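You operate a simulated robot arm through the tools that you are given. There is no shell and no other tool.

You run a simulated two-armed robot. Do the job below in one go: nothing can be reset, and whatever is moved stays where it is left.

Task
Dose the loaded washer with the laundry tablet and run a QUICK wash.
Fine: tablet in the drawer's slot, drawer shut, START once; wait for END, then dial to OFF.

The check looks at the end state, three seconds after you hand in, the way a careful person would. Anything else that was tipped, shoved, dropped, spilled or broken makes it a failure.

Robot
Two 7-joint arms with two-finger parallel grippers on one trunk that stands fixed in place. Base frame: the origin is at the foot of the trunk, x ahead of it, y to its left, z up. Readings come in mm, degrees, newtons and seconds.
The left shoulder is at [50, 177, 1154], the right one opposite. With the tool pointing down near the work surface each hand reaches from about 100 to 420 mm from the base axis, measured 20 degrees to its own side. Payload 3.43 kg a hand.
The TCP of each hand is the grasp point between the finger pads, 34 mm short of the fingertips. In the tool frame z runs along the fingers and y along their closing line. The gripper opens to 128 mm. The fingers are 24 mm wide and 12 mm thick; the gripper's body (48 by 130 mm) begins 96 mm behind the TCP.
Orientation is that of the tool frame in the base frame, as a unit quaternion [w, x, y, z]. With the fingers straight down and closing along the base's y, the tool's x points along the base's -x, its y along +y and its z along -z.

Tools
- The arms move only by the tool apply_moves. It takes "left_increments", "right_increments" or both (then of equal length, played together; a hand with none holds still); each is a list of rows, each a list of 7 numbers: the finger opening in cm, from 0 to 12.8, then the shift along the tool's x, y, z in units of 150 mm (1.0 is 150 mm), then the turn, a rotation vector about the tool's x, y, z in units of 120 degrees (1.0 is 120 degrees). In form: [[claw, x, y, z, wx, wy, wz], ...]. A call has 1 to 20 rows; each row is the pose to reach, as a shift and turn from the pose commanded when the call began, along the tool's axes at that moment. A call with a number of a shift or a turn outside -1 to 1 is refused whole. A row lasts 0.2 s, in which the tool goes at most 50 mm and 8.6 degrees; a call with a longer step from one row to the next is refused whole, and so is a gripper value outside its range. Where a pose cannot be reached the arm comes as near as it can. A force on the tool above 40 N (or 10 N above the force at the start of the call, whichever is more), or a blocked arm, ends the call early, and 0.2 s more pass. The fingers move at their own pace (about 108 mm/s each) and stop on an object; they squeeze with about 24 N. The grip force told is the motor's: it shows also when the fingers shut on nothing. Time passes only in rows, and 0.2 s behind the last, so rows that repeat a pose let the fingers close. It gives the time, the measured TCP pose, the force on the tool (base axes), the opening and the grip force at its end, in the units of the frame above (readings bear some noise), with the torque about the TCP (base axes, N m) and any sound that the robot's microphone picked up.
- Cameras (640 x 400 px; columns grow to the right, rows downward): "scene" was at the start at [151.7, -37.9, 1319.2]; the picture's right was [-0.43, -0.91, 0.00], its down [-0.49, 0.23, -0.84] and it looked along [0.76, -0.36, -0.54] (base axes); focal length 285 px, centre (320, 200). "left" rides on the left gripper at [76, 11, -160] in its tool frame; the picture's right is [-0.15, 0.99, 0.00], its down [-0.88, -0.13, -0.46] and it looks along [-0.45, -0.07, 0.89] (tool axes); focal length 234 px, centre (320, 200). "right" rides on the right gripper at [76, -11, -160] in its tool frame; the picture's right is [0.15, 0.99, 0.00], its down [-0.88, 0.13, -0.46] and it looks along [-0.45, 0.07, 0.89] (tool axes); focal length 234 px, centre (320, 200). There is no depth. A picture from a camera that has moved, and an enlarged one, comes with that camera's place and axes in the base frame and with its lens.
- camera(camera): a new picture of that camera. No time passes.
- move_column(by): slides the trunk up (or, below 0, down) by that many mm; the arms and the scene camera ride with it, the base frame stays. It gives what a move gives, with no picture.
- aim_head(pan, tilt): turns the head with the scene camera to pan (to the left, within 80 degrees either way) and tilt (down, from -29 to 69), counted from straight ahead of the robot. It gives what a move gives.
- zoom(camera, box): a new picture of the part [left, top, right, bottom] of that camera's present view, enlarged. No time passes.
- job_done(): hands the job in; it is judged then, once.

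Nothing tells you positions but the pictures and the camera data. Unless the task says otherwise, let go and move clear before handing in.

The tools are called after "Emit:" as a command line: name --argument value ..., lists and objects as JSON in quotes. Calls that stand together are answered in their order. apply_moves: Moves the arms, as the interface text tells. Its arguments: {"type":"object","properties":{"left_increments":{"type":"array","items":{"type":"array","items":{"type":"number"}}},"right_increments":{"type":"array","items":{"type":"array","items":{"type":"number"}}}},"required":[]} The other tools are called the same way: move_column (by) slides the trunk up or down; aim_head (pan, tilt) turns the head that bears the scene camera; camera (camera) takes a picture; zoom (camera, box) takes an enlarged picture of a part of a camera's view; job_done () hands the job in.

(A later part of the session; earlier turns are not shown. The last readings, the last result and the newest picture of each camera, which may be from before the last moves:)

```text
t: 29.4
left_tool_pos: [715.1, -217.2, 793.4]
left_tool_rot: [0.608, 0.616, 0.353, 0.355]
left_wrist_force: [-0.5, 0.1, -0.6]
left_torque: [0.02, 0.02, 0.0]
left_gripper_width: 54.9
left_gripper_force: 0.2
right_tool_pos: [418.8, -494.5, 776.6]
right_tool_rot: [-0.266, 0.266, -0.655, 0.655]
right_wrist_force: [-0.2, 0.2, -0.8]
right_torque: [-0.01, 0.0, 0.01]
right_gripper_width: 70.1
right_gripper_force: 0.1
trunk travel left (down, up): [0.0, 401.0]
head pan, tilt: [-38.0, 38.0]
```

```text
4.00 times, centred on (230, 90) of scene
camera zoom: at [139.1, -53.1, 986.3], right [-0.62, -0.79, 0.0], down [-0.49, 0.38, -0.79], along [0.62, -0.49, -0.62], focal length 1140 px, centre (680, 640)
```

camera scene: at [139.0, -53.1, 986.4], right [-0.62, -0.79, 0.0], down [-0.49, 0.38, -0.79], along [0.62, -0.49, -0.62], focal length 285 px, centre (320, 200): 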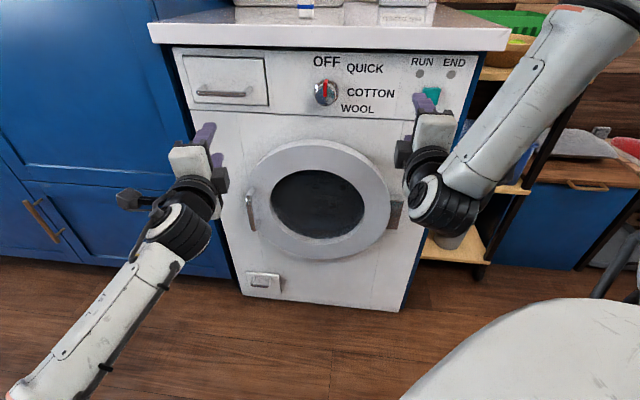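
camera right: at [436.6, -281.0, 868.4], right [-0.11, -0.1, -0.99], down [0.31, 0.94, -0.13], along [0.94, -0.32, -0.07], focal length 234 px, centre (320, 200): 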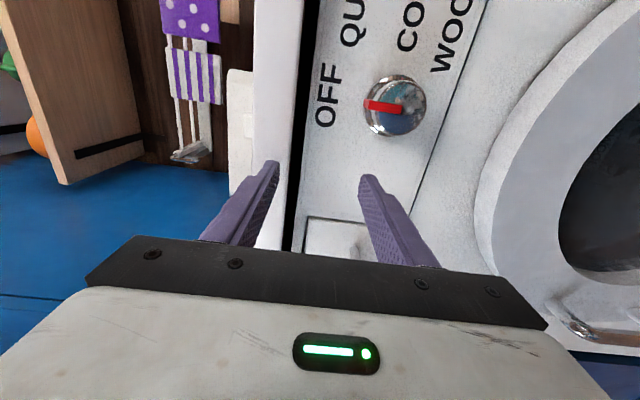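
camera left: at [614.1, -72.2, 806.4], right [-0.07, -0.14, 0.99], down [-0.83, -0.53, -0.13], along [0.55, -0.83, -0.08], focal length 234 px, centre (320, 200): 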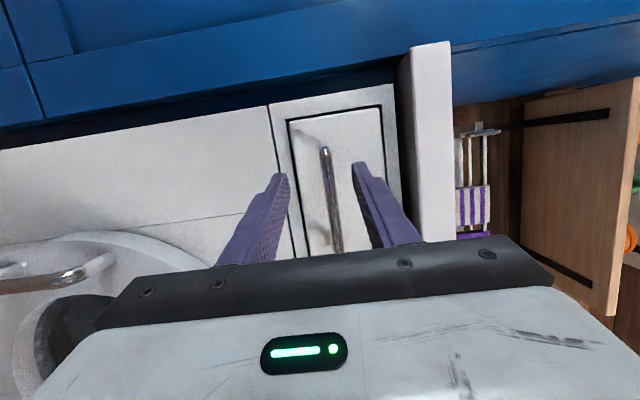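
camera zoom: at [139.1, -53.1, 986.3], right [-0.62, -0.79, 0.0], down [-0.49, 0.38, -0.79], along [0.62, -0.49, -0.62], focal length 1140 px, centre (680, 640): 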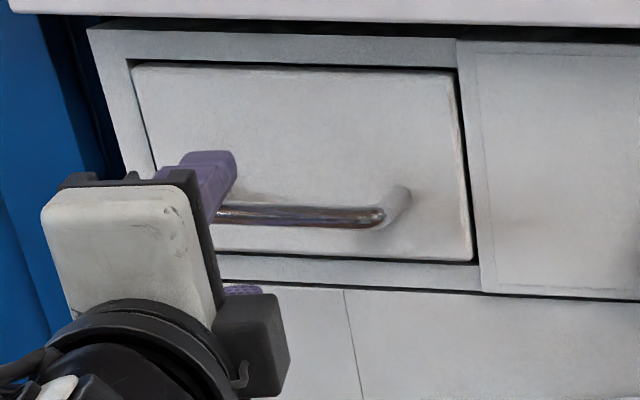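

The hand settled about 17 mm off the commanded spot without any force on it. I'll wait a moment to see whether it is still moving.

Emit:
apply_moves --left_increments '[[5.5, 0, 0, 0, 0, 0, 0], [5.5, 0, 0, 0, 0, 0, 0], [5.5, 0, 0, 0, 0, 0, 0]]'

Emit:
aim_head --pan -10 --tilt 55

Emit:
camera --camera "scene"

```text
t: 30.2
left_tool_pos: [714.9, -217.5, 797.2]
left_tool_rot: [0.609, 0.614, 0.352, 0.357]
left_wrist_force: [-0.3, 0.3, 0.2]
left_torque: [-0.02, 0.01, 0.0]
left_gripper_width: 55.4
left_gripper_force: 0.1
right_tool_pos: [419.1, -494.7, 774.9]
right_tool_rot: [0.265, -0.266, 0.655, -0.655]
right_wrist_force: [0.4, 0.9, 0.5]
right_torque: [0.0, 0.0, 0.01]
right_gripper_width: 70.1
right_gripper_force: 0.0
trunk travel left (down, up): [0.0, 401.0]
head pan, tilt: [-38.0, 38.0]
```

```text
t: 31.2
left_tool_pos: [714.5, -216.1, 799.0]
left_tool_rot: [0.611, 0.614, 0.353, 0.355]
left_wrist_force: [0.4, -0.1, -0.1]
left_torque: [0.01, 0.0, 0.0]
left_gripper_width: 55.2
left_gripper_force: 0.0
right_tool_pos: [418.4, -494.3, 775.8]
right_tool_rot: [0.265, -0.265, 0.655, -0.655]
right_wrist_force: [0.0, 0.0, -1.0]
right_torque: [0.02, -0.01, 0.0]
right_gripper_width: 70.1
right_gripper_force: 0.1
trunk travel left (down, up): [0.0, 401.0]
head pan, tilt: [-10.0, 55.0]
```

```text
taken
camera scene: at [142.0, -12.6, 962.7], right [-0.17, -0.98, 0.0], down [-0.81, 0.14, -0.57], along [0.57, -0.1, -0.82], focal length 285 px, centre (320, 200)
```

scene: 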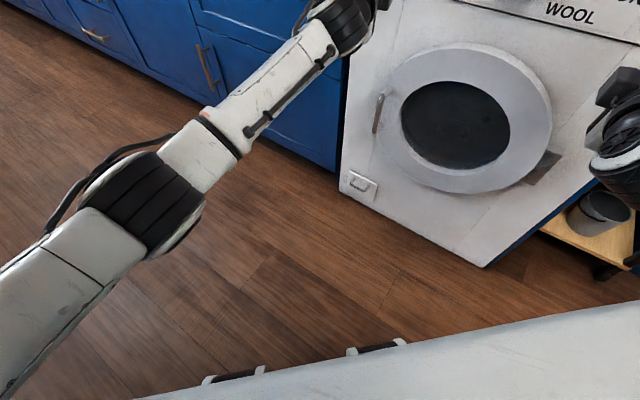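

The left arm is fully stretched here and has no margin to grip and pull. I'll retract it and use the right arm for the handle with its tool yawed about 30° toward the left, which relieves the wrist.

Emit:
apply_moves --left_increments '[[5.5, 0, 0, -0.2, 0, 0, 0], [5.5, 0, 0, -0.4, 0, 0, 0], [5.5, 0, 0, -0.6, 0, 0, 0], [5.5, 0, 0, -0.8, 0, 0, 0], [5.5, 0, 0, -1.0, 0, 0, 0]]'

Emit:
apply_moves --left_increments '[[5.5, 0.2, 0, -0.15, 0, 0, 0], [5.5, 0.4, 0, -0.3, 0, 0, 0], [5.5, 0.6, 0, -0.45, 0, 0, 0], [5.5, 0.8, 0, -0.6, 0, 0, 0], [5.5, 1.0, 0, -0.8, 0, 0, 0]]'

Emit:
apply_moves --left_increments '[[5.5, 0.2, 0, -0.15, 0, 0, 0], [5.5, 0.4, 0, -0.3, 0, 0, 0], [5.5, 0.6, 0, -0.45, 0, 0, 0], [5.5, 0.8, 0, -0.6, 0, 0, 0], [5.5, 1.0, 0, -0.7, 0, 0, 0]]'

Emit:
aim_head --pan -38 --tilt 33

Emit:
camera --camera "scene"

```text
t: 32.4
left_tool_pos: [575.8, -152.7, 797.1]
left_tool_rot: [0.615, 0.616, 0.349, 0.348]
left_wrist_force: [0.6, 0.1, -0.5]
left_torque: [0.01, 0.01, -0.01]
left_gripper_width: 54.7
left_gripper_force: 0.1
right_tool_pos: [418.5, -494.7, 775.8]
right_tool_rot: [-0.266, 0.266, -0.655, 0.655]
right_wrist_force: [0.6, 0.1, -0.3]
right_torque: [0.01, -0.01, 0.0]
right_gripper_width: 70.0
right_gripper_force: 0.1
trunk travel left (down, up): [0.0, 401.0]
head pan, tilt: [-10.0, 55.0]
```

```text
t: 33.6
left_tool_pos: [551.2, 37.8, 800.6]
left_tool_rot: [0.615, 0.616, 0.348, 0.347]
left_wrist_force: [-0.6, 1.2, -0.1]
left_torque: [0.03, 0.01, 0.02]
left_gripper_width: 54.9
left_gripper_force: 0.0
right_tool_pos: [419.0, -494.6, 777.0]
right_tool_rot: [-0.266, 0.265, -0.655, 0.655]
right_wrist_force: [-0.5, -0.4, -0.1]
right_torque: [0.01, -0.02, -0.03]
right_gripper_width: 69.8
right_gripper_force: 0.1
trunk travel left (down, up): [0.0, 401.0]
head pan, tilt: [-10.0, 55.0]
```

```text
t: 34.8
left_tool_pos: [540.8, 223.1, 799.7]
left_tool_rot: [0.615, 0.616, 0.348, 0.347]
left_wrist_force: [0.0, -0.3, -0.4]
left_torque: [-0.03, 0.02, 0.0]
left_gripper_width: 54.9
left_gripper_force: 0.0
right_tool_pos: [419.1, -494.0, 773.8]
right_tool_rot: [-0.265, 0.265, -0.655, 0.656]
right_wrist_force: [0.2, -0.3, -0.2]
right_torque: [-0.02, -0.04, 0.02]
right_gripper_width: 70.0
right_gripper_force: 0.1
trunk travel left (down, up): [0.0, 401.0]
head pan, tilt: [-10.0, 55.0]
```

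```text
t: 35.7
left_tool_pos: [541.8, 222.6, 798.6]
left_tool_rot: [0.615, 0.616, 0.348, 0.348]
left_wrist_force: [0.6, 0.2, -0.7]
left_torque: [0.0, -0.02, 0.01]
left_gripper_width: 54.9
left_gripper_force: 0.1
right_tool_pos: [419.1, -495.3, 775.9]
right_tool_rot: [0.265, -0.265, 0.656, -0.655]
right_wrist_force: [-0.3, 0.2, -0.7]
right_torque: [0.05, -0.05, 0.01]
right_gripper_width: 70.1
right_gripper_force: 0.1
trunk travel left (down, up): [0.0, 401.0]
head pan, tilt: [-38.0, 33.0]
```

```text
taken
camera scene: at [141.2, -54.8, 994.0], right [-0.61, -0.79, 0.0], down [-0.43, 0.34, -0.84], along [0.66, -0.52, -0.55], focal length 285 px, centre (320, 200)
```

scene: 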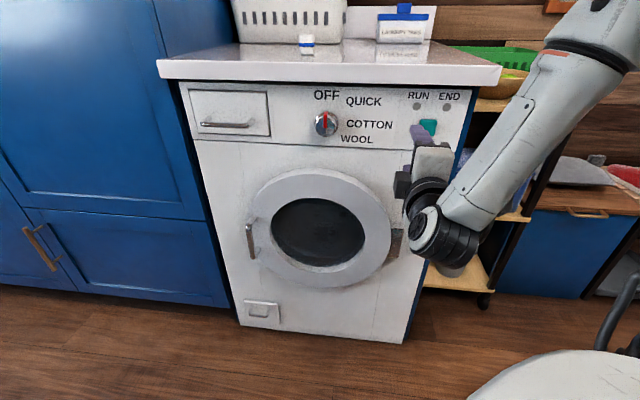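

The left arm is out of the way. I'll yaw the right tool 30° to the left while shifting it toward the drawer side.

Emit:
apply_moves --right_increments '[[5.5, -0.14, -0.03, -0.08, 0, -0.051, 0], [5.5, -0.28, -0.06, -0.16, 0, -0.102, 0], [5.5, -0.43, -0.1, -0.24, 0, -0.153, 0], [5.5, -0.57, -0.13, -0.313, 0, -0.204, 0], [5.5, -0.713, -0.16, -0.313, 0, -0.255, 0], [5.5, -0.713, -0.16, -0.313, 0, -0.255, 0]]'

Emit:
camera --camera "right"

Emit:
camera --camera "scene"

```text
t: 37.1
left_tool_pos: [541.2, 222.6, 799.4]
left_tool_rot: [0.615, 0.616, 0.349, 0.348]
left_wrist_force: [1.1, 0.2, 0.3]
left_torque: [0.02, 0.0, -0.04]
left_gripper_width: 54.9
left_gripper_force: 0.0
right_tool_pos: [427.5, -423.8, 729.9]
right_tool_rot: [-0.31, 0.285, -0.634, 0.648]
right_wrist_force: [-0.1, -0.5, -0.2]
right_torque: [0.02, -0.03, 0.0]
right_gripper_width: 55.0
right_gripper_force: 0.1
right hand out of reach, approached as far as the arm can: row 1, 2, 3, 4, 5, 6
trunk travel left (down, up): [0.0, 401.0]
head pan, tilt: [-38.0, 33.0]
```

```text
taken
camera right: at [256.2, -378.2, 734.9], right [-0.06, -0.12, -0.99], down [0.23, 0.97, -0.13], along [0.97, -0.23, -0.03], focal length 234 px, centre (320, 200)
```

right: 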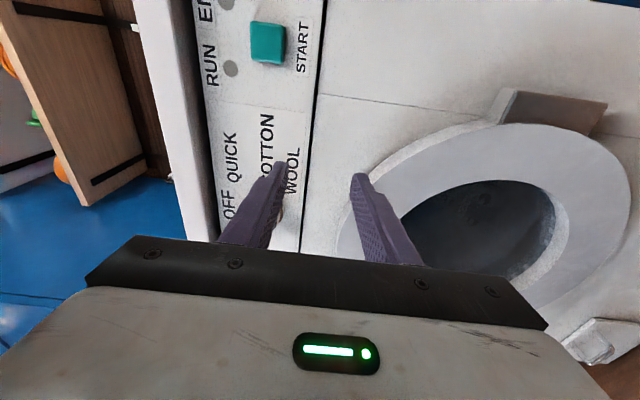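

```text
taken
camera scene: at [140.9, -54.6, 994.2], right [-0.62, -0.79, 0.0], down [-0.43, 0.33, -0.84], along [0.66, -0.52, -0.54], focal length 285 px, centre (320, 200)
```

scene: 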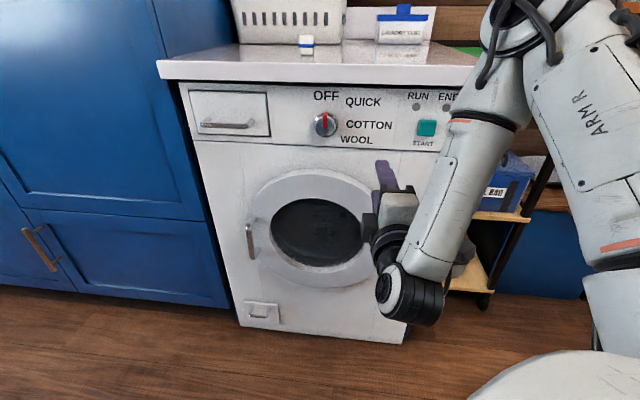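

The arm got too folded near its own shoulder. I'll reach further out toward the drawer while yawing left, in gradual steps well in front of the washer face.

Emit:
apply_moves --right_increments '[[5.5, -0.15, -0.1, 0.03, 0, -0.028, 0], [5.5, -0.3, -0.2, 0.07, 0, -0.057, 0], [5.5, -0.45, -0.3, 0.1, 0, -0.085, 0], [5.5, -0.6, -0.39, 0.13, 0, -0.113, 0], [5.5, -0.75, -0.39, 0.17, 0, -0.142, 0], [5.5, -0.9, -0.39, 0.2, 0, -0.17, 0], [5.5, -0.9, -0.39, 0.2, 0, -0.17, 0]]'

Emit:
camera --camera "scene"

```text
t: 38.7
left_tool_pos: [540.7, 222.9, 799.3]
left_tool_rot: [0.616, 0.615, 0.348, 0.348]
left_wrist_force: [0.2, -0.1, -0.2]
left_torque: [0.0, 0.02, 0.0]
left_gripper_width: 55.0
left_gripper_force: 0.1
right_tool_pos: [487.4, -361.2, 821.3]
right_tool_rot: [-0.391, 0.346, -0.601, 0.606]
right_wrist_force: [0.1, -0.2, -0.1]
right_torque: [0.03, 0.01, -0.02]
right_gripper_width: 54.6
right_gripper_force: 0.0
right hand out of reach, approached as far as the arm can: row 1, 2, 3, 4, 5, 6, 7
trunk travel left (down, up): [0.0, 401.0]
head pan, tilt: [-38.0, 33.0]
```

```text
taken
camera scene: at [141.1, -54.7, 994.0], right [-0.62, -0.79, 0.0], down [-0.43, 0.34, -0.84], along [0.66, -0.52, -0.54], focal length 285 px, centre (320, 200)
```

scene: 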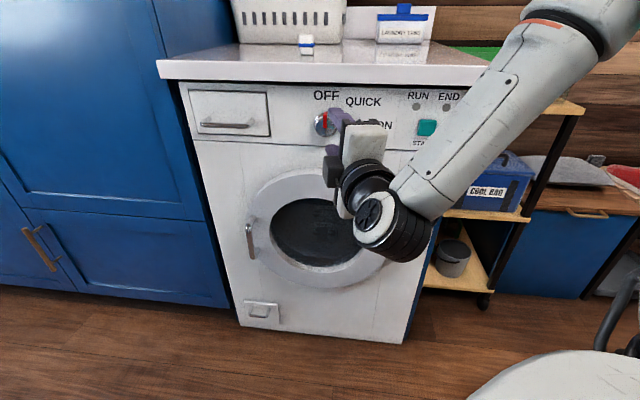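

The hand is following to the left as it yaws. I'll continue the same way toward the handle.

Emit:
apply_moves --right_increments '[[5.5, -0.15, 0.03, 0.08, -0.003, -0.02, -0.004], [5.5, -0.3, 0.06, 0.16, -0.006, -0.04, -0.008], [5.5, -0.45, 0.1, 0.25, -0.009, -0.06, -0.012], [5.5, -0.6, 0.14, 0.33, -0.012, -0.08, -0.016], [5.5, -0.75, 0.17, 0.42, -0.015, -0.1, -0.02], [5.5, -0.9, 0.2, 0.5, -0.018, -0.12, -0.024], [5.5, -0.9, 0.2, 0.5, -0.018, -0.12, -0.024]]'

Emit:
camera --camera "scene"

```text
t: 40.3
left_tool_pos: [541.5, 222.4, 798.3]
left_tool_rot: [0.615, 0.616, 0.349, 0.347]
left_wrist_force: [-0.2, -0.2, -0.4]
left_torque: [-0.01, -0.02, 0.0]
left_gripper_width: 55.0
left_gripper_force: 0.1
right_tool_pos: [547.6, -286.4, 805.2]
right_tool_rot: [0.427, -0.425, 0.592, -0.535]
right_wrist_force: [-0.3, -0.1, -0.5]
right_torque: [0.0, 0.0, -0.03]
right_gripper_width: 55.2
right_gripper_force: 0.0
right hand out of reach, approached as far as the arm can: row 2, 3, 4, 5, 6, 7
trunk travel left (down, up): [0.0, 401.0]
head pan, tilt: [-38.0, 33.0]
```

```text
taken
camera scene: at [141.5, -55.0, 993.9], right [-0.62, -0.79, 0.0], down [-0.43, 0.34, -0.84], along [0.66, -0.52, -0.55], focal length 285 px, centre (320, 200)
```

scene: 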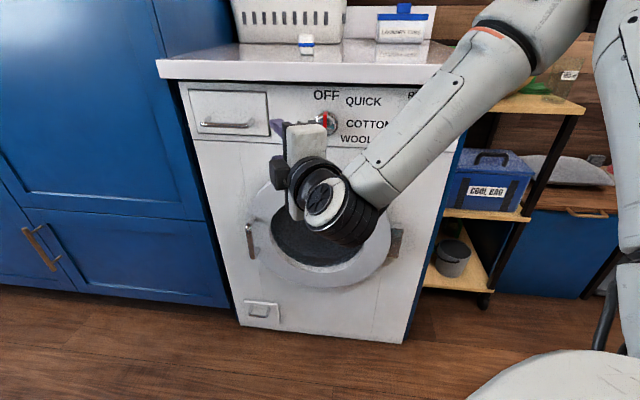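

Still progressing: the hand is now at e≈-191 with azimuth about -16°. I'll keep heading toward the handle and level the hand.

Emit:
apply_moves --right_increments '[[5.5, -0.1, 0.01, 0.1, 0.006, -0.01, -0.005], [5.5, -0.2, 0.01, 0.2, 0.012, -0.02, -0.01], [5.5, -0.3, 0.02, 0.3, 0.018, -0.03, -0.015], [5.5, -0.4, 0.02, 0.4, 0.024, -0.04, -0.02], [5.5, -0.5, 0.03, 0.5, 0.03, -0.05, -0.024], [5.5, -0.5, 0.03, 0.5, 0.03, -0.05, -0.024]]'

Emit:
camera --camera "right"

Emit:
camera --camera "scene"

```text
t: 41.7
left_tool_pos: [541.1, 222.3, 797.9]
left_tool_rot: [0.615, 0.616, 0.348, 0.348]
left_wrist_force: [1.0, -0.1, -0.4]
left_torque: [-0.02, -0.02, 0.0]
left_gripper_width: 55.2
left_gripper_force: 0.1
right_tool_pos: [574.1, -260.6, 843.5]
right_tool_rot: [0.45, -0.444, 0.559, -0.536]
right_wrist_force: [0.1, 0.1, 0.5]
right_torque: [-0.04, -0.05, 0.03]
right_gripper_width: 55.2
right_gripper_force: 0.1
right hand out of reach, approached as far as the arm can: row 1, 2, 3, 4, 5, 6
trunk travel left (down, up): [0.0, 401.0]
head pan, tilt: [-38.0, 33.0]
```

```text
taken
camera right: at [402.1, -305.2, 856.7], right [-0.04, -0.11, -0.99], down [-0.27, 0.96, -0.1], along [0.96, 0.27, -0.07], focal length 234 px, centre (320, 200)
```

right: 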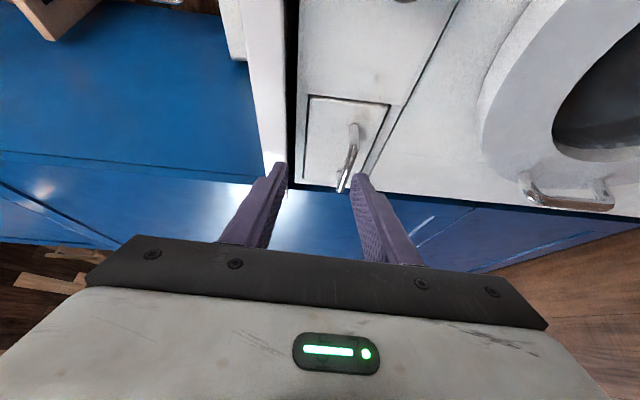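

```text
taken
camera scene: at [141.8, -55.0, 994.0], right [-0.62, -0.79, 0.0], down [-0.43, 0.34, -0.84], along [0.66, -0.52, -0.54], focal length 285 px, centre (320, 200)
```

scene: 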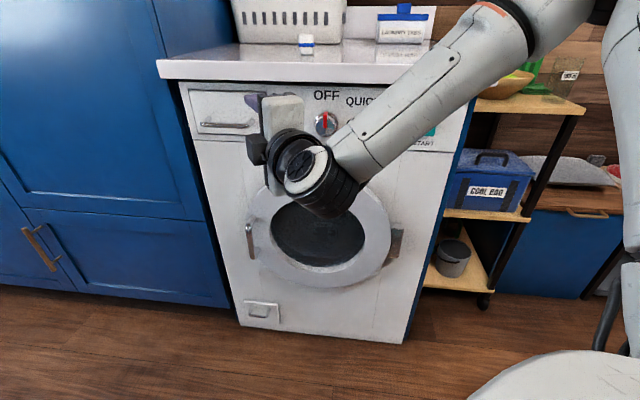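

The horizontal posture strains the right wrist here. I'll instead raise the trunk and approach the bar with the tool pitched about 45° down, which stays clear of the counter lip.

Emit:
move_column --by 170

Emit:
apply_moves --right_increments '[[5.5, 0, 0, 0, -0.0625, 0, 0], [5.5, 0, 0, 0, -0.125, 0, 0], [5.5, 0, 0, 0, -0.1875, 0, 0], [5.5, 0, 0, 0, -0.25, 0, 0], [5.5, 0, 0, 0, -0.3125, 0, 0], [5.5, 0, 0, 0, -0.375, 0, 0], [5.5, 0, 0, 0, -0.375, 0, 0]]'

Emit:
camera --camera "right"

Emit:
camera --camera "scene"

```text
t: 43.6
left_tool_pos: [542.0, 222.2, 968.7]
left_tool_rot: [0.615, 0.616, 0.348, 0.348]
left_wrist_force: [-0.1, -0.6, 0.3]
left_torque: [-0.01, 0.01, 0.0]
left_gripper_width: 55.1
left_gripper_force: 0.0
right_tool_pos: [573.2, -262.9, 1014.7]
right_tool_rot: [0.452, -0.444, 0.558, -0.536]
right_wrist_force: [-0.6, 0.0, 0.7]
right_torque: [0.01, 0.0, -0.01]
right_gripper_width: 55.1
right_gripper_force: 0.1
trunk travel left (down, up): [-170.0, 231.0]
head pan, tilt: [-38.0, 33.0]
```

```text
t: 45.2
left_tool_pos: [541.9, 222.6, 968.8]
left_tool_rot: [0.615, 0.616, 0.349, 0.348]
left_wrist_force: [-0.1, -0.4, -0.3]
left_torque: [0.02, -0.01, 0.02]
left_gripper_width: 55.0
left_gripper_force: 0.0
right_tool_pos: [541.6, -243.2, 946.6]
right_tool_rot: [0.275, -0.567, 0.711, -0.311]
right_wrist_force: [0.1, 0.1, 0.0]
right_torque: [-0.01, -0.02, 0.01]
right_gripper_width: 54.8
right_gripper_force: 0.1
right hand out of reach, approached as far as the arm can: row 5, 6, 7
trunk travel left (down, up): [-170.0, 231.0]
head pan, tilt: [-38.0, 33.0]
```

```text
taken
camera right: at [412.1, -299.3, 1056.8], right [-0.66, 0.02, -0.75], down [-0.24, 0.94, 0.23], along [0.71, 0.33, -0.62], focal length 234 px, centre (320, 200)
```

right: 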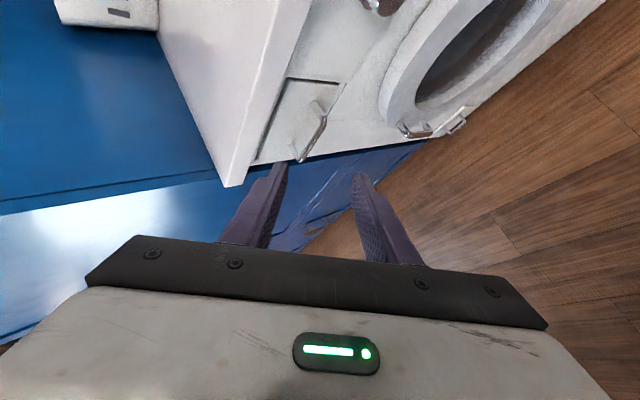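

```text
taken
camera scene: at [141.2, -54.9, 1164.0], right [-0.62, -0.79, 0.0], down [-0.43, 0.34, -0.84], along [0.66, -0.52, -0.54], focal length 285 px, centre (320, 200)
```

scene: 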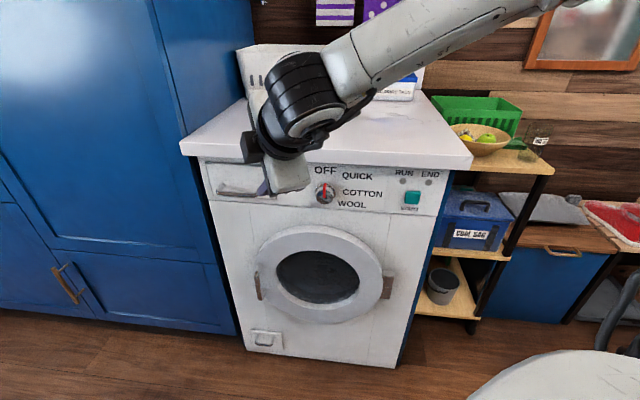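

The right arm strains again, while the left arm earlier reached the handle precisely at azimuth -45° and was only short because the trunk was higher. I'll clear the right arm to the right and retry the left arm straight-on with the trunk fully down.

Emit:
apply_moves --right_increments '[[5.5, 0.15, 0, -0.15, 0, 0, 0], [5.5, 0.35, 0, -0.3, 0, 0, 0], [5.5, 0.55, 0, -0.45, 0, 0, 0], [5.5, 0.75, 0, -0.6, 0, 0, 0], [5.5, 0.95, 0, -0.7, 0, 0, 0], [5.5, 1.0, 0, -0.7, 0, 0, 0]]'

Emit:
apply_moves --right_increments '[[7, 0.1, 0, -0.05, 0, 0, 0.06], [7, 0.2, 0, -0.1, 0, 0, 0.12], [7, 0.3, 0, -0.1, 0, 0, 0.18], [7, 0.4, 0, -0.1, 0, 0, 0.24], [7, 0.5, 0, -0.1, 0, 0, 0.3], [7, 0.5, 0, -0.1, 0, 0, 0.36]]'

Emit:
camera --camera "scene"

```text
t: 46.6
left_tool_pos: [540.4, 222.8, 968.2]
left_tool_rot: [0.616, 0.615, 0.347, 0.349]
left_wrist_force: [-0.5, 0.4, -0.3]
left_torque: [0.01, -0.04, 0.0]
left_gripper_width: 54.9
left_gripper_force: 0.0
right_tool_pos: [442.9, -341.0, 936.2]
right_tool_rot: [0.276, -0.566, 0.711, -0.313]
right_wrist_force: [0.7, 0.0, -0.5]
right_torque: [0.0, 0.01, 0.01]
right_gripper_width: 55.4
right_gripper_force: 0.1
right hand out of reach, approached as far as the arm can: row 1, 2, 3, 4, 5, 6
trunk travel left (down, up): [-170.0, 231.0]
head pan, tilt: [-38.0, 33.0]
```

```text
t: 48.0
left_tool_pos: [540.4, 221.9, 968.8]
left_tool_rot: [0.615, 0.616, 0.348, 0.348]
left_wrist_force: [-0.8, -0.5, -0.6]
left_torque: [0.0, 0.0, -0.01]
left_gripper_width: 55.2
left_gripper_force: 0.0
right_tool_pos: [418.4, -411.9, 947.2]
right_tool_rot: [0.37, -0.265, 0.87, -0.188]
right_wrist_force: [-0.7, 0.6, 0.4]
right_torque: [0.02, 0.0, 0.02]
right_gripper_width: 70.0
right_gripper_force: 0.1
trunk travel left (down, up): [-170.0, 231.0]
head pan, tilt: [-38.0, 33.0]
```

```text
taken
camera scene: at [141.2, -54.9, 1164.0], right [-0.62, -0.79, 0.0], down [-0.43, 0.34, -0.84], along [0.66, -0.52, -0.54], focal length 285 px, centre (320, 200)
```

scene: 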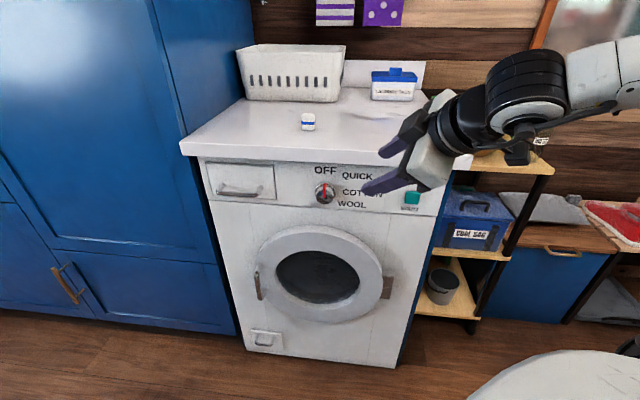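

Rolling the right hand back removed the strain, so that roll direction was the problem. I'll try rolling it the other way, which suits a vertical grip equally well.

Emit:
apply_moves --right_increments '[[7, 0, 0, -0.02, 0, 0, 0.0625], [7, 0, 0, -0.04, 0, 0, 0.125], [7, 0, 0, -0.06, 0, 0, 0.1875], [7, 0, 0, -0.08, 0, 0, 0.25], [7, 0, 0, -0.1, 0, 0, 0.3125], [7, 0, 0, -0.1, 0, 0, 0.375], [7, 0, 0, -0.1, 0, 0, 0.4375], [7, 0, 0, -0.1, 0, 0, 0.5], [7, 0, 0, -0.1, 0, 0, 0.5625], [7, 0, 0, -0.1, 0, 0, 0.625], [7, 0, 0, -0.1, 0, 0, 0.6875], [7, 0, 0, -0.1, 0, 0, 0.75], [7, 0, 0, -0.1, 0, 0, 0.8125], [7, 0, 0, -0.1, 0, 0, 0.875], [7, 0, 0, -0.1, 0, 0, 0.9375], [7, 0, 0, -0.1, 0, 0, 1.0]]'

Emit:
camera --camera "scene"

Emit:
camera --camera "right"

```text
t: 51.4
left_tool_pos: [541.8, 221.6, 969.4]
left_tool_rot: [0.616, 0.616, 0.348, 0.348]
left_wrist_force: [-0.2, -0.2, -0.7]
left_torque: [0.03, -0.01, 0.01]
left_gripper_width: 55.1
left_gripper_force: 0.0
right_tool_pos: [405.5, -409.9, 956.2]
right_tool_rot: [0.348, 0.623, 0.663, 0.227]
right_wrist_force: [0.6, 0.4, -0.4]
right_torque: [0.01, -0.05, 0.02]
right_gripper_width: 70.2
right_gripper_force: 0.1
trunk travel left (down, up): [-170.0, 231.0]
head pan, tilt: [-38.0, 33.0]
```

```text
taken
camera scene: at [141.2, -54.9, 1164.0], right [-0.62, -0.79, 0.0], down [-0.43, 0.34, -0.84], along [0.66, -0.52, -0.54], focal length 285 px, centre (320, 200)
```

scene: 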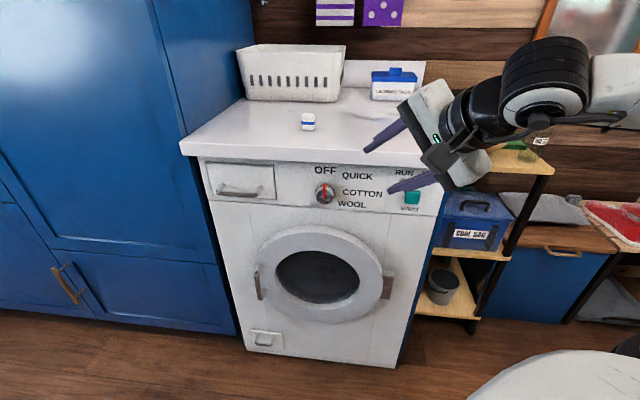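

```text
taken
camera right: at [280.9, -316.8, 1040.0], right [0.66, 0.27, 0.7], down [-0.27, -0.79, 0.55], along [0.7, -0.55, -0.45], focal length 234 px, centre (320, 200)
```

right: 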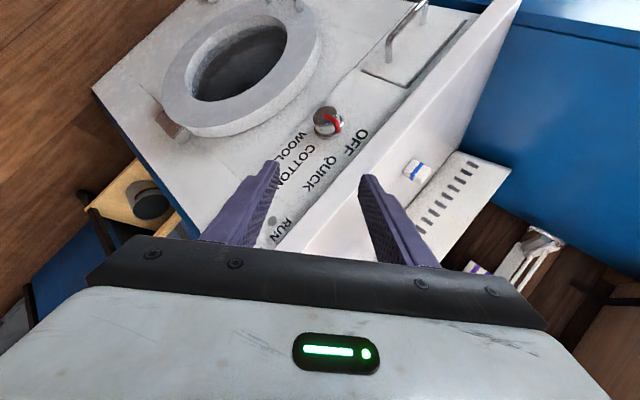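

That roll direction works with no strain. I'll now bring the right hand left toward the handle, turning it to azimuth -30° and about 25° down.

Emit:
apply_moves --right_increments '[[6, 0.14, 0.054, 0.096, -0.016, -0.022, 0.029], [6, 0.27, 0.11, 0.19, -0.033, -0.044, 0.058], [6, 0.41, 0.16, 0.29, -0.049, -0.066, 0.087], [6, 0.55, 0.22, 0.385, -0.065, -0.088, 0.116], [6, 0.69, 0.27, 0.48, -0.081, -0.11, 0.145], [6, 0.82, 0.33, 0.58, -0.098, -0.133, 0.174], [6, 0.96, 0.38, 0.674, -0.114, -0.155, 0.203], [6, 0.96, 0.38, 0.674, -0.114, -0.155, 0.203]]'

Emit:
camera --camera "scene"

Emit:
camera --camera "right"

```text
t: 53.2
left_tool_pos: [541.6, 222.2, 968.9]
left_tool_rot: [0.616, 0.616, 0.347, 0.348]
left_wrist_force: [-0.3, 0.3, 0.8]
left_torque: [0.01, -0.01, 0.02]
left_gripper_width: 55.1
left_gripper_force: 0.1
right_tool_pos: [520.2, -272.7, 905.7]
right_tool_rot: [0.467, 0.729, 0.423, 0.268]
right_wrist_force: [0.4, -0.4, -0.6]
right_torque: [0.01, 0.0, 0.02]
right_gripper_width: 59.9
right_gripper_force: 0.0
trunk travel left (down, up): [-170.0, 231.0]
head pan, tilt: [-38.0, 33.0]
```

```text
taken
camera scene: at [141.3, -54.7, 1164.0], right [-0.62, -0.79, 0.0], down [-0.43, 0.34, -0.84], along [0.66, -0.52, -0.54], focal length 285 px, centre (320, 200)
```

scene: 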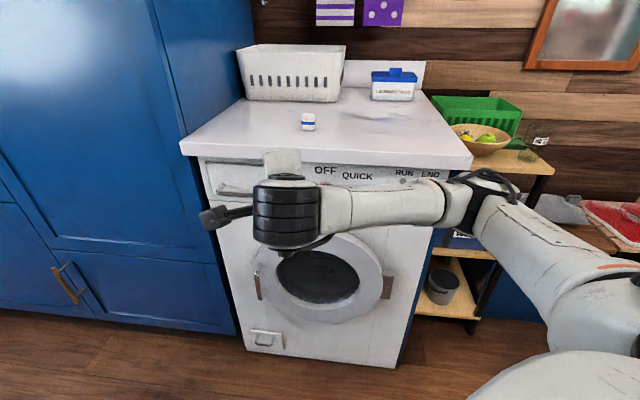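

```text
taken
camera right: at [428.6, -133.4, 964.5], right [0.44, -0.08, 0.9], down [-0.75, -0.58, 0.31], along [0.5, -0.81, -0.31], focal length 234 px, centre (320, 200)
```

right: 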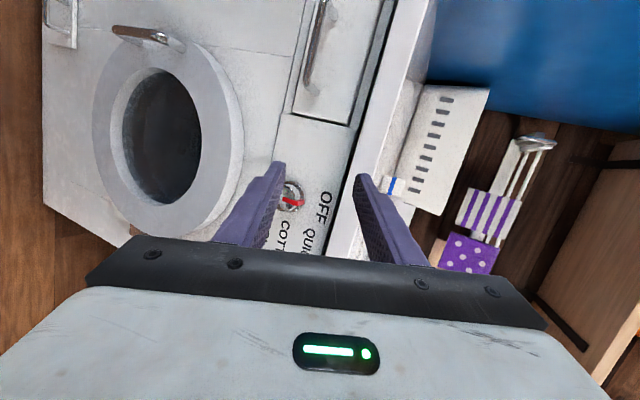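

The pose was reached exactly. Next I'll move to a standoff about 80 mm before the handle bar along the tool direction.

Emit:
apply_moves --right_increments '[[5, 0.13, -0.026, 0.128, 0, 0, 0], [5, 0.26, -0.052, 0.255, 0, 0, 0], [5, 0.39, -0.078, 0.383, 0, 0, 0], [5, 0.52, -0.103, 0.51, 0, 0, 0], [5, 0.65, -0.13, 0.64, 0, 0, 0], [5, 0.778, -0.155, 0.766, 0, 0, 0], [5, 0.778, -0.155, 0.766, 0, 0, 0]]'

Emit:
camera --camera "scene"

Emit:
camera --camera "right"

```text
t: 54.8
left_tool_pos: [540.6, 222.7, 969.2]
left_tool_rot: [0.616, 0.615, 0.348, 0.348]
left_wrist_force: [-0.9, -0.4, 0.6]
left_torque: [-0.02, 0.04, 0.02]
left_gripper_width: 54.9
left_gripper_force: 0.1
right_tool_pos: [663.5, -219.4, 836.5]
right_tool_rot: [0.465, 0.729, 0.423, 0.269]
right_wrist_force: [0.6, 0.3, -0.6]
right_torque: [-0.01, -0.02, 0.0]
right_gripper_width: 50.2
right_gripper_force: 0.1
trunk travel left (down, up): [-170.0, 231.0]
head pan, tilt: [-38.0, 33.0]
```

```text
taken
camera scene: at [141.3, -54.8, 1164.0], right [-0.62, -0.79, 0.0], down [-0.43, 0.34, -0.84], along [0.66, -0.52, -0.54], focal length 285 px, centre (320, 200)
```

scene: 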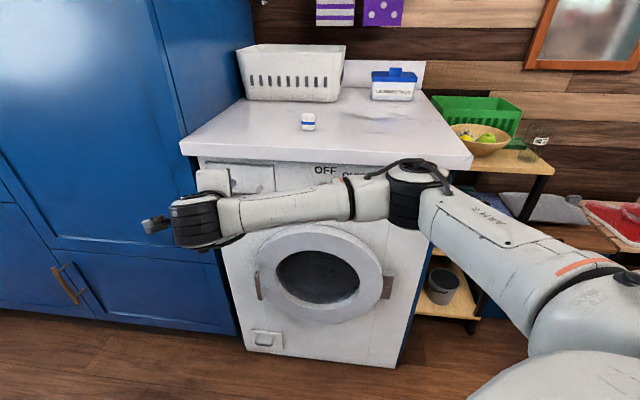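

```text
taken
camera right: at [569.2, -79.6, 894.5], right [0.44, -0.08, 0.9], down [-0.75, -0.59, 0.31], along [0.5, -0.81, -0.31], focal length 234 px, centre (320, 200)
```

right: 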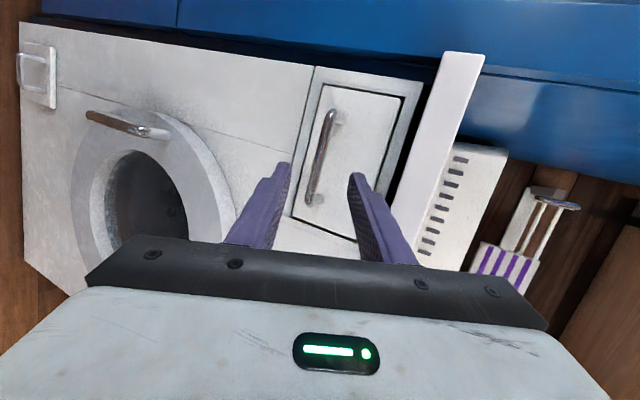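

The bar projects almost exactly onto the tool axis, about 88 mm ahead. I'll narrow the fingers and advance until the bar is between the pads.

Emit:
apply_moves --right_increments '[[3.6, 0.01, 0.012, 0.1, 0, 0, 0], [3.6, 0.01, 0.012, 0.2, 0, 0, 0], [3.6, 0.01, 0.012, 0.3, 0, 0, 0], [3.6, 0.01, 0.012, 0.38, 0, 0, 0], [3.6, 0.01, 0.012, 0.45, 0, 0, 0], [3.6, 0.01, 0.012, 0.52, 0, 0, 0]]'

Emit:
camera --camera "right"

Emit:
zoom --camera "scene" --box '[160, 130, 320, 230]'

```text
t: 56.2
left_tool_pos: [540.1, 222.0, 970.0]
left_tool_rot: [0.616, 0.615, 0.348, 0.349]
left_wrist_force: [-0.2, 0.5, -0.3]
left_torque: [0.0, 0.01, 0.03]
left_gripper_width: 55.1
left_gripper_force: 0.1
right_tool_pos: [721.7, -253.9, 806.8]
right_tool_rot: [0.466, 0.729, 0.424, 0.268]
right_wrist_force: [-18.2, 3.7, 4.6]
right_torque: [-0.2, -0.36, -0.37]
right_gripper_width: 34.3
right_gripper_force: 0.0
trunk travel left (down, up): [-170.0, 231.0]
head pan, tilt: [-38.0, 33.0]
```

```text
taken
camera right: at [629.6, -113.7, 864.5], right [0.44, -0.08, 0.9], down [-0.75, -0.59, 0.31], along [0.5, -0.81, -0.31], focal length 234 px, centre (320, 200)
```

right: 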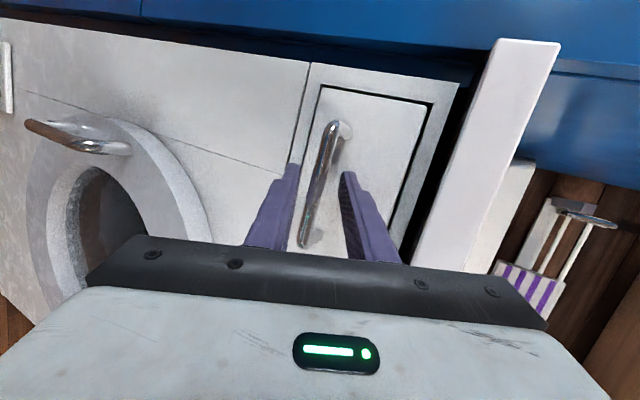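

```text
4.00 times, centred on (240, 180) of scene
camera zoom: at [139.3, -54.4, 1164.5], right [-0.62, -0.79, 0.0], down [-0.43, 0.33, -0.84], along [0.66, -0.52, -0.54], focal length 1140 px, centre (640, 280)
```

zoom: 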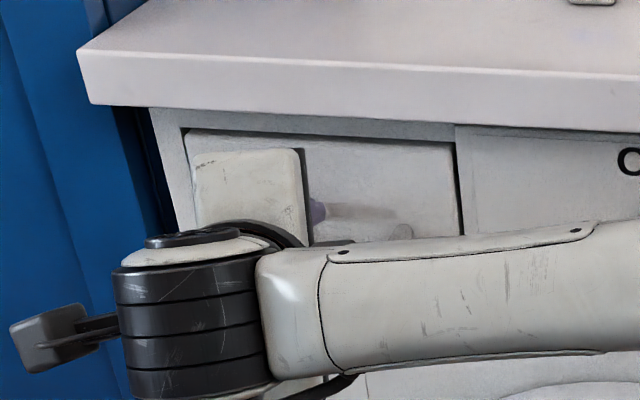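

The fingertips are touching the drawer face with the bar between the pads. I'll back off a few millimetres and close the fingers on the bar.

Emit:
apply_moves --right_increments '[[3.6, 0, 0, -0.05, 0, 0, 0], [0.5, 0, 0, -0.05, 0, 0, 0], [0.0, 0, 0, -0.05, 0, 0, 0], [0.0, 0, 0, -0.05, 0, 0, 0], [0.0, 0, 0, -0.05, 0, 0, 0]]'

Emit:
camera --camera "right"

```text
t: 57.4
left_tool_pos: [541.5, 222.6, 968.1]
left_tool_rot: [0.615, 0.616, 0.349, 0.348]
left_wrist_force: [0.8, -0.1, -0.3]
left_torque: [-0.03, 0.0, -0.01]
left_gripper_width: 55.0
left_gripper_force: 0.0
right_tool_pos: [717.8, -251.6, 804.9]
right_tool_rot: [0.464, 0.73, 0.425, 0.268]
right_wrist_force: [-7.4, 1.3, -10.9]
right_torque: [0.93, -0.75, -0.32]
right_gripper_width: 14.1
right_gripper_force: 45.0
trunk travel left (down, up): [-170.0, 231.0]
head pan, tilt: [-38.0, 33.0]
```

```text
taken
camera right: at [625.7, -111.8, 864.1], right [0.44, -0.08, 0.89], down [-0.75, -0.59, 0.32], along [0.5, -0.81, -0.32], focal length 234 px, centre (320, 200)
```

right: 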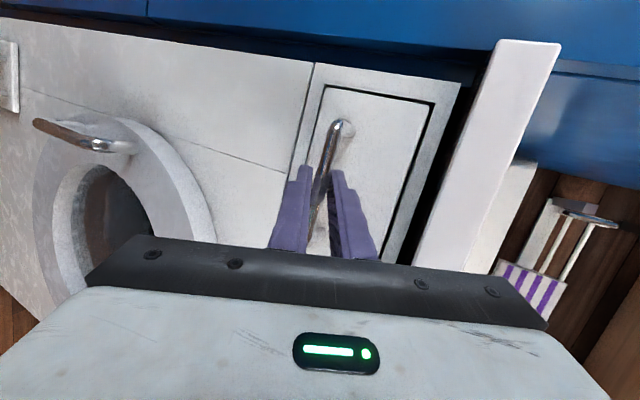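

The bar is gripped at 14 mm width. I'll pull straight out from the washer face for 60 mm and check.

Emit:
apply_moves --right_increments '[[0, 0.018, -0.037, -0.054, 0, 0, 0], [0, 0.036, -0.065, -0.112, 0, 0, 0], [0, 0.054, -0.092, -0.17, 0, 0, 0], [0, 0.072, -0.119, -0.228, 0, 0, 0], [0, 0.09, -0.147, -0.286, 0, 0, 0], [0, 0.108, -0.174, -0.344, 0, 0, 0]]'

Emit:
camera --camera "right"

Emit:
camera --camera "scene"

```text
t: 58.8
left_tool_pos: [541.4, 222.2, 969.4]
left_tool_rot: [0.615, 0.617, 0.347, 0.348]
left_wrist_force: [0.1, 0.0, -0.1]
left_torque: [-0.02, 0.02, 0.04]
left_gripper_width: 54.7
left_gripper_force: 0.0
right_tool_pos: [677.0, -209.8, 804.8]
right_tool_rot: [0.467, 0.729, 0.423, 0.268]
right_wrist_force: [-2.2, -4.5, 0.9]
right_torque: [0.53, -0.5, -1.23]
right_gripper_width: 14.2
right_gripper_force: 45.3
trunk travel left (down, up): [-170.0, 231.0]
head pan, tilt: [-38.0, 33.0]
```

```text
taken
camera right: at [584.1, -69.5, 863.3], right [0.44, -0.08, 0.9], down [-0.75, -0.58, 0.31], along [0.5, -0.81, -0.31], focal length 234 px, centre (320, 200)
```

right: 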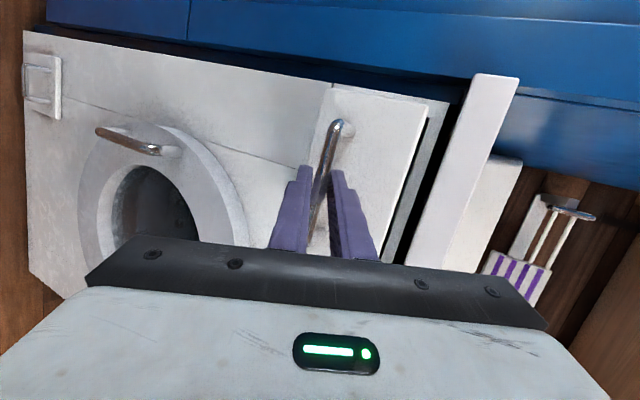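

```text
taken
camera scene: at [140.9, -55.3, 1164.1], right [-0.62, -0.79, 0.0], down [-0.43, 0.34, -0.84], along [0.66, -0.52, -0.54], focal length 285 px, centre (320, 200)
```

scene: 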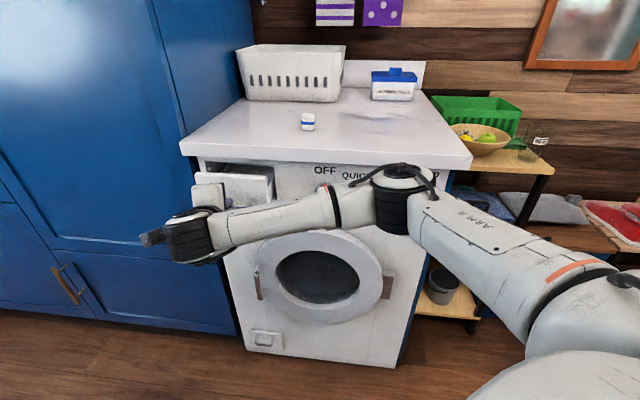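

The drawer is sliding out cleanly, now about 58 mm. I'll keep pulling.

Emit:
apply_moves --right_increments '[[0, 0.018, -0.027, -0.058, 0, 0, 0], [0, 0.036, -0.054, -0.116, 0, 0, 0], [0, 0.054, -0.081, -0.175, 0, 0, 0], [0, 0.072, -0.108, -0.233, 0, 0, 0], [0, 0.09, -0.136, -0.291, 0, 0, 0], [0, 0.108, -0.163, -0.349, 0, 0, 0]]'

Emit:
camera --camera "right"

Emit:
zoom --camera "scene" --box '[140, 130, 300, 230]'

```text
t: 60.2
left_tool_pos: [539.5, 220.8, 969.6]
left_tool_rot: [0.615, 0.616, 0.348, 0.349]
left_wrist_force: [-0.7, -0.7, -0.1]
left_torque: [0.02, -0.02, 0.0]
left_gripper_width: 55.1
left_gripper_force: 0.1
right_tool_pos: [632.9, -168.1, 805.9]
right_tool_rot: [0.465, 0.73, 0.422, 0.268]
right_wrist_force: [-8.7, -11.4, 2.9]
right_torque: [0.74, -0.82, -0.42]
right_gripper_width: 14.3
right_gripper_force: 44.6
trunk travel left (down, up): [-170.0, 231.0]
head pan, tilt: [-38.0, 33.0]
```

```text
taken
camera right: at [541.8, -27.6, 863.4], right [0.44, -0.08, 0.9], down [-0.75, -0.58, 0.31], along [0.5, -0.81, -0.31], focal length 234 px, centre (320, 200)
```

right: 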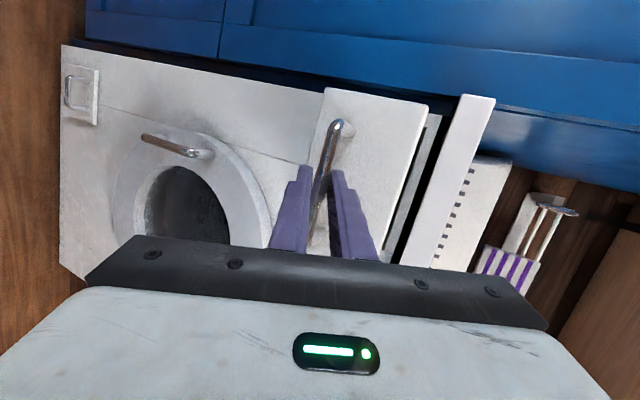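

```text
4.00 times, centred on (220, 180) of scene
camera zoom: at [140.2, -55.8, 1164.1], right [-0.62, -0.79, 0.0], down [-0.43, 0.34, -0.84], along [0.66, -0.52, -0.54], focal length 1140 px, centre (720, 280)
```

zoom: 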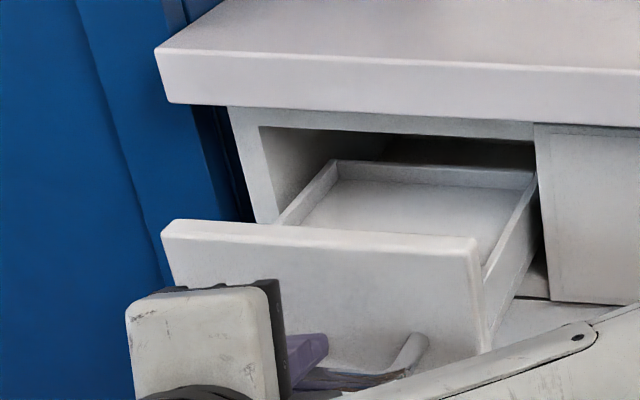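

The drawer is about 119 mm out and I can see its compartment. I'll try a gentle further pull to find its stop, then look inside.

Emit:
apply_moves --right_increments '[[0, 0.009, -0.014, -0.029, 0, 0, 0], [0, 0.018, -0.027, -0.058, 0, 0, 0], [0, 0.027, -0.041, -0.087, 0, 0, 0]]'

Emit:
zoom --camera "scene" --box '[140, 130, 300, 230]'

```text
t: 61.0
left_tool_pos: [540.0, 220.9, 969.8]
left_tool_rot: [0.615, 0.615, 0.348, 0.349]
left_wrist_force: [-0.2, 0.9, 1.0]
left_torque: [0.01, -0.03, -0.03]
left_gripper_width: 55.0
left_gripper_force: 0.0
right_tool_pos: [623.7, -157.1, 805.3]
right_tool_rot: [0.465, 0.73, 0.424, 0.268]
right_wrist_force: [-6.2, -8.8, 3.9]
right_torque: [0.48, -0.57, -1.22]
right_gripper_width: 13.8
right_gripper_force: 44.8
trunk travel left (down, up): [-170.0, 231.0]
head pan, tilt: [-38.0, 33.0]
```

```text
4.00 times, centred on (220, 180) of scene
camera zoom: at [140.3, -55.5, 1164.1], right [-0.62, -0.79, 0.0], down [-0.43, 0.34, -0.84], along [0.66, -0.52, -0.54], focal length 1140 px, centre (720, 280)
```

zoom: 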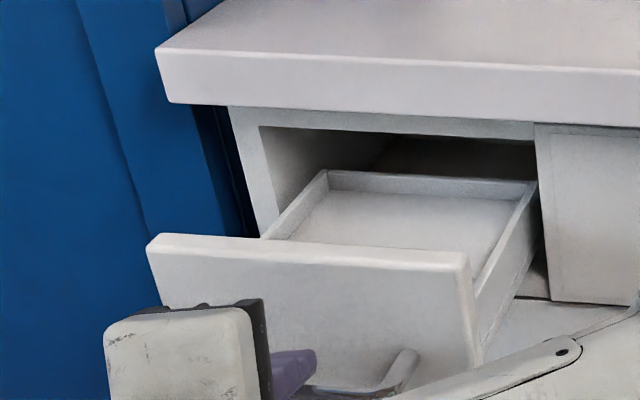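

The drawer is now about 134 mm out, which is enough. I'll release the handle gently, back away and raise for a look inside.

Emit:
apply_moves --right_increments '[[2.0, 0, 0, 0, 0, 0, 0], [4.0, 0, 0, 0, 0, 0, 0], [4.5, 0, 0, 0, 0, 0, 0], [4.5, 0, 0, -0.1, 0, 0, 0], [4.5, 0, 0, -0.25, 0, 0, 0], [4.5, 0, 0, -0.4, 0, 0, 0], [4.5, 0, 0, -0.55, 0, 0, 0]]'

Emit:
camera --camera "right"

Emit:
camera --camera "scene"

```text
t: 62.6
left_tool_pos: [541.6, 221.5, 969.3]
left_tool_rot: [0.615, 0.616, 0.348, 0.348]
left_wrist_force: [0.2, 0.1, 0.0]
left_torque: [-0.01, -0.03, -0.03]
left_gripper_width: 54.9
left_gripper_force: 0.0
right_tool_pos: [557.2, -117.9, 838.8]
right_tool_rot: [0.466, 0.729, 0.423, 0.268]
right_wrist_force: [-0.3, -0.1, -0.1]
right_torque: [0.01, -0.01, 0.02]
right_gripper_width: 44.7
right_gripper_force: 0.0
trunk travel left (down, up): [-170.0, 231.0]
head pan, tilt: [-38.0, 33.0]
```

```text
taken
camera right: at [465.0, 21.6, 896.4], right [0.44, -0.08, 0.9], down [-0.75, -0.59, 0.31], along [0.5, -0.81, -0.31], focal length 234 px, centre (320, 200)
```

right: 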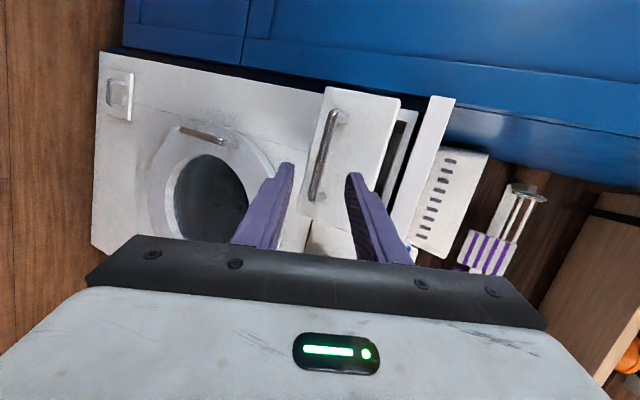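

```text
taken
camera scene: at [141.2, -54.9, 1164.0], right [-0.62, -0.79, 0.0], down [-0.43, 0.34, -0.84], along [0.66, -0.52, -0.54], focal length 285 px, centre (320, 200)
```

scene: 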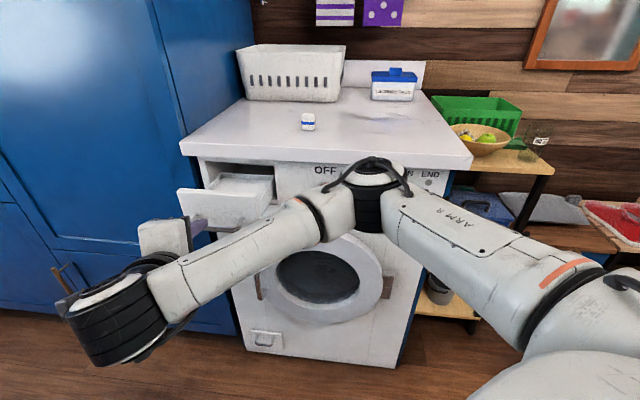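

The drawer stays open. I'll raise the trunk so the head camera can look down into it.

Emit:
move_column --by 200

Emit:
aim_head --pan -28 --tilt 42

Emit:
camera --camera "scene"

```text
t: 64.8
left_tool_pos: [540.9, 221.6, 1169.4]
left_tool_rot: [0.615, 0.616, 0.349, 0.348]
left_wrist_force: [0.2, 0.1, 0.3]
left_torque: [0.0, 0.0, 0.02]
left_gripper_width: 55.1
left_gripper_force: 0.0
right_tool_pos: [557.9, -118.6, 1038.0]
right_tool_rot: [0.466, 0.728, 0.424, 0.269]
right_wrist_force: [-0.5, 0.5, 1.1]
right_torque: [-0.01, -0.02, -0.03]
right_gripper_width: 45.0
right_gripper_force: 0.2
trunk travel left (down, up): [-370.0, 31.0]
head pan, tilt: [-38.0, 33.0]
```

```text
t: 65.5
left_tool_pos: [540.1, 221.7, 1169.3]
left_tool_rot: [0.616, 0.615, 0.348, 0.348]
left_wrist_force: [-1.0, -0.4, 0.4]
left_torque: [0.0, 0.04, 0.0]
left_gripper_width: 55.0
left_gripper_force: 0.1
right_tool_pos: [557.9, -118.2, 1037.7]
right_tool_rot: [0.466, 0.729, 0.424, 0.269]
right_wrist_force: [-0.3, -0.1, 0.5]
right_torque: [0.04, 0.02, 0.0]
right_gripper_width: 45.1
right_gripper_force: 0.0
trunk travel left (down, up): [-370.0, 31.0]
head pan, tilt: [-28.0, 42.0]
```

```text
taken
camera scene: at [144.8, -39.3, 1350.4], right [-0.47, -0.88, 0.0], down [-0.59, 0.31, -0.74], along [0.66, -0.35, -0.67], focal length 285 px, centre (320, 200)
```

scene: 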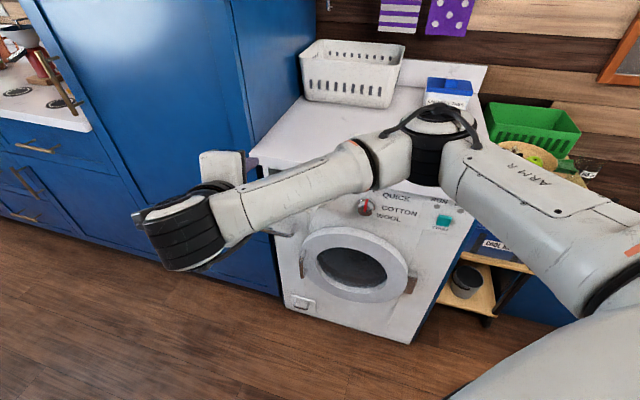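

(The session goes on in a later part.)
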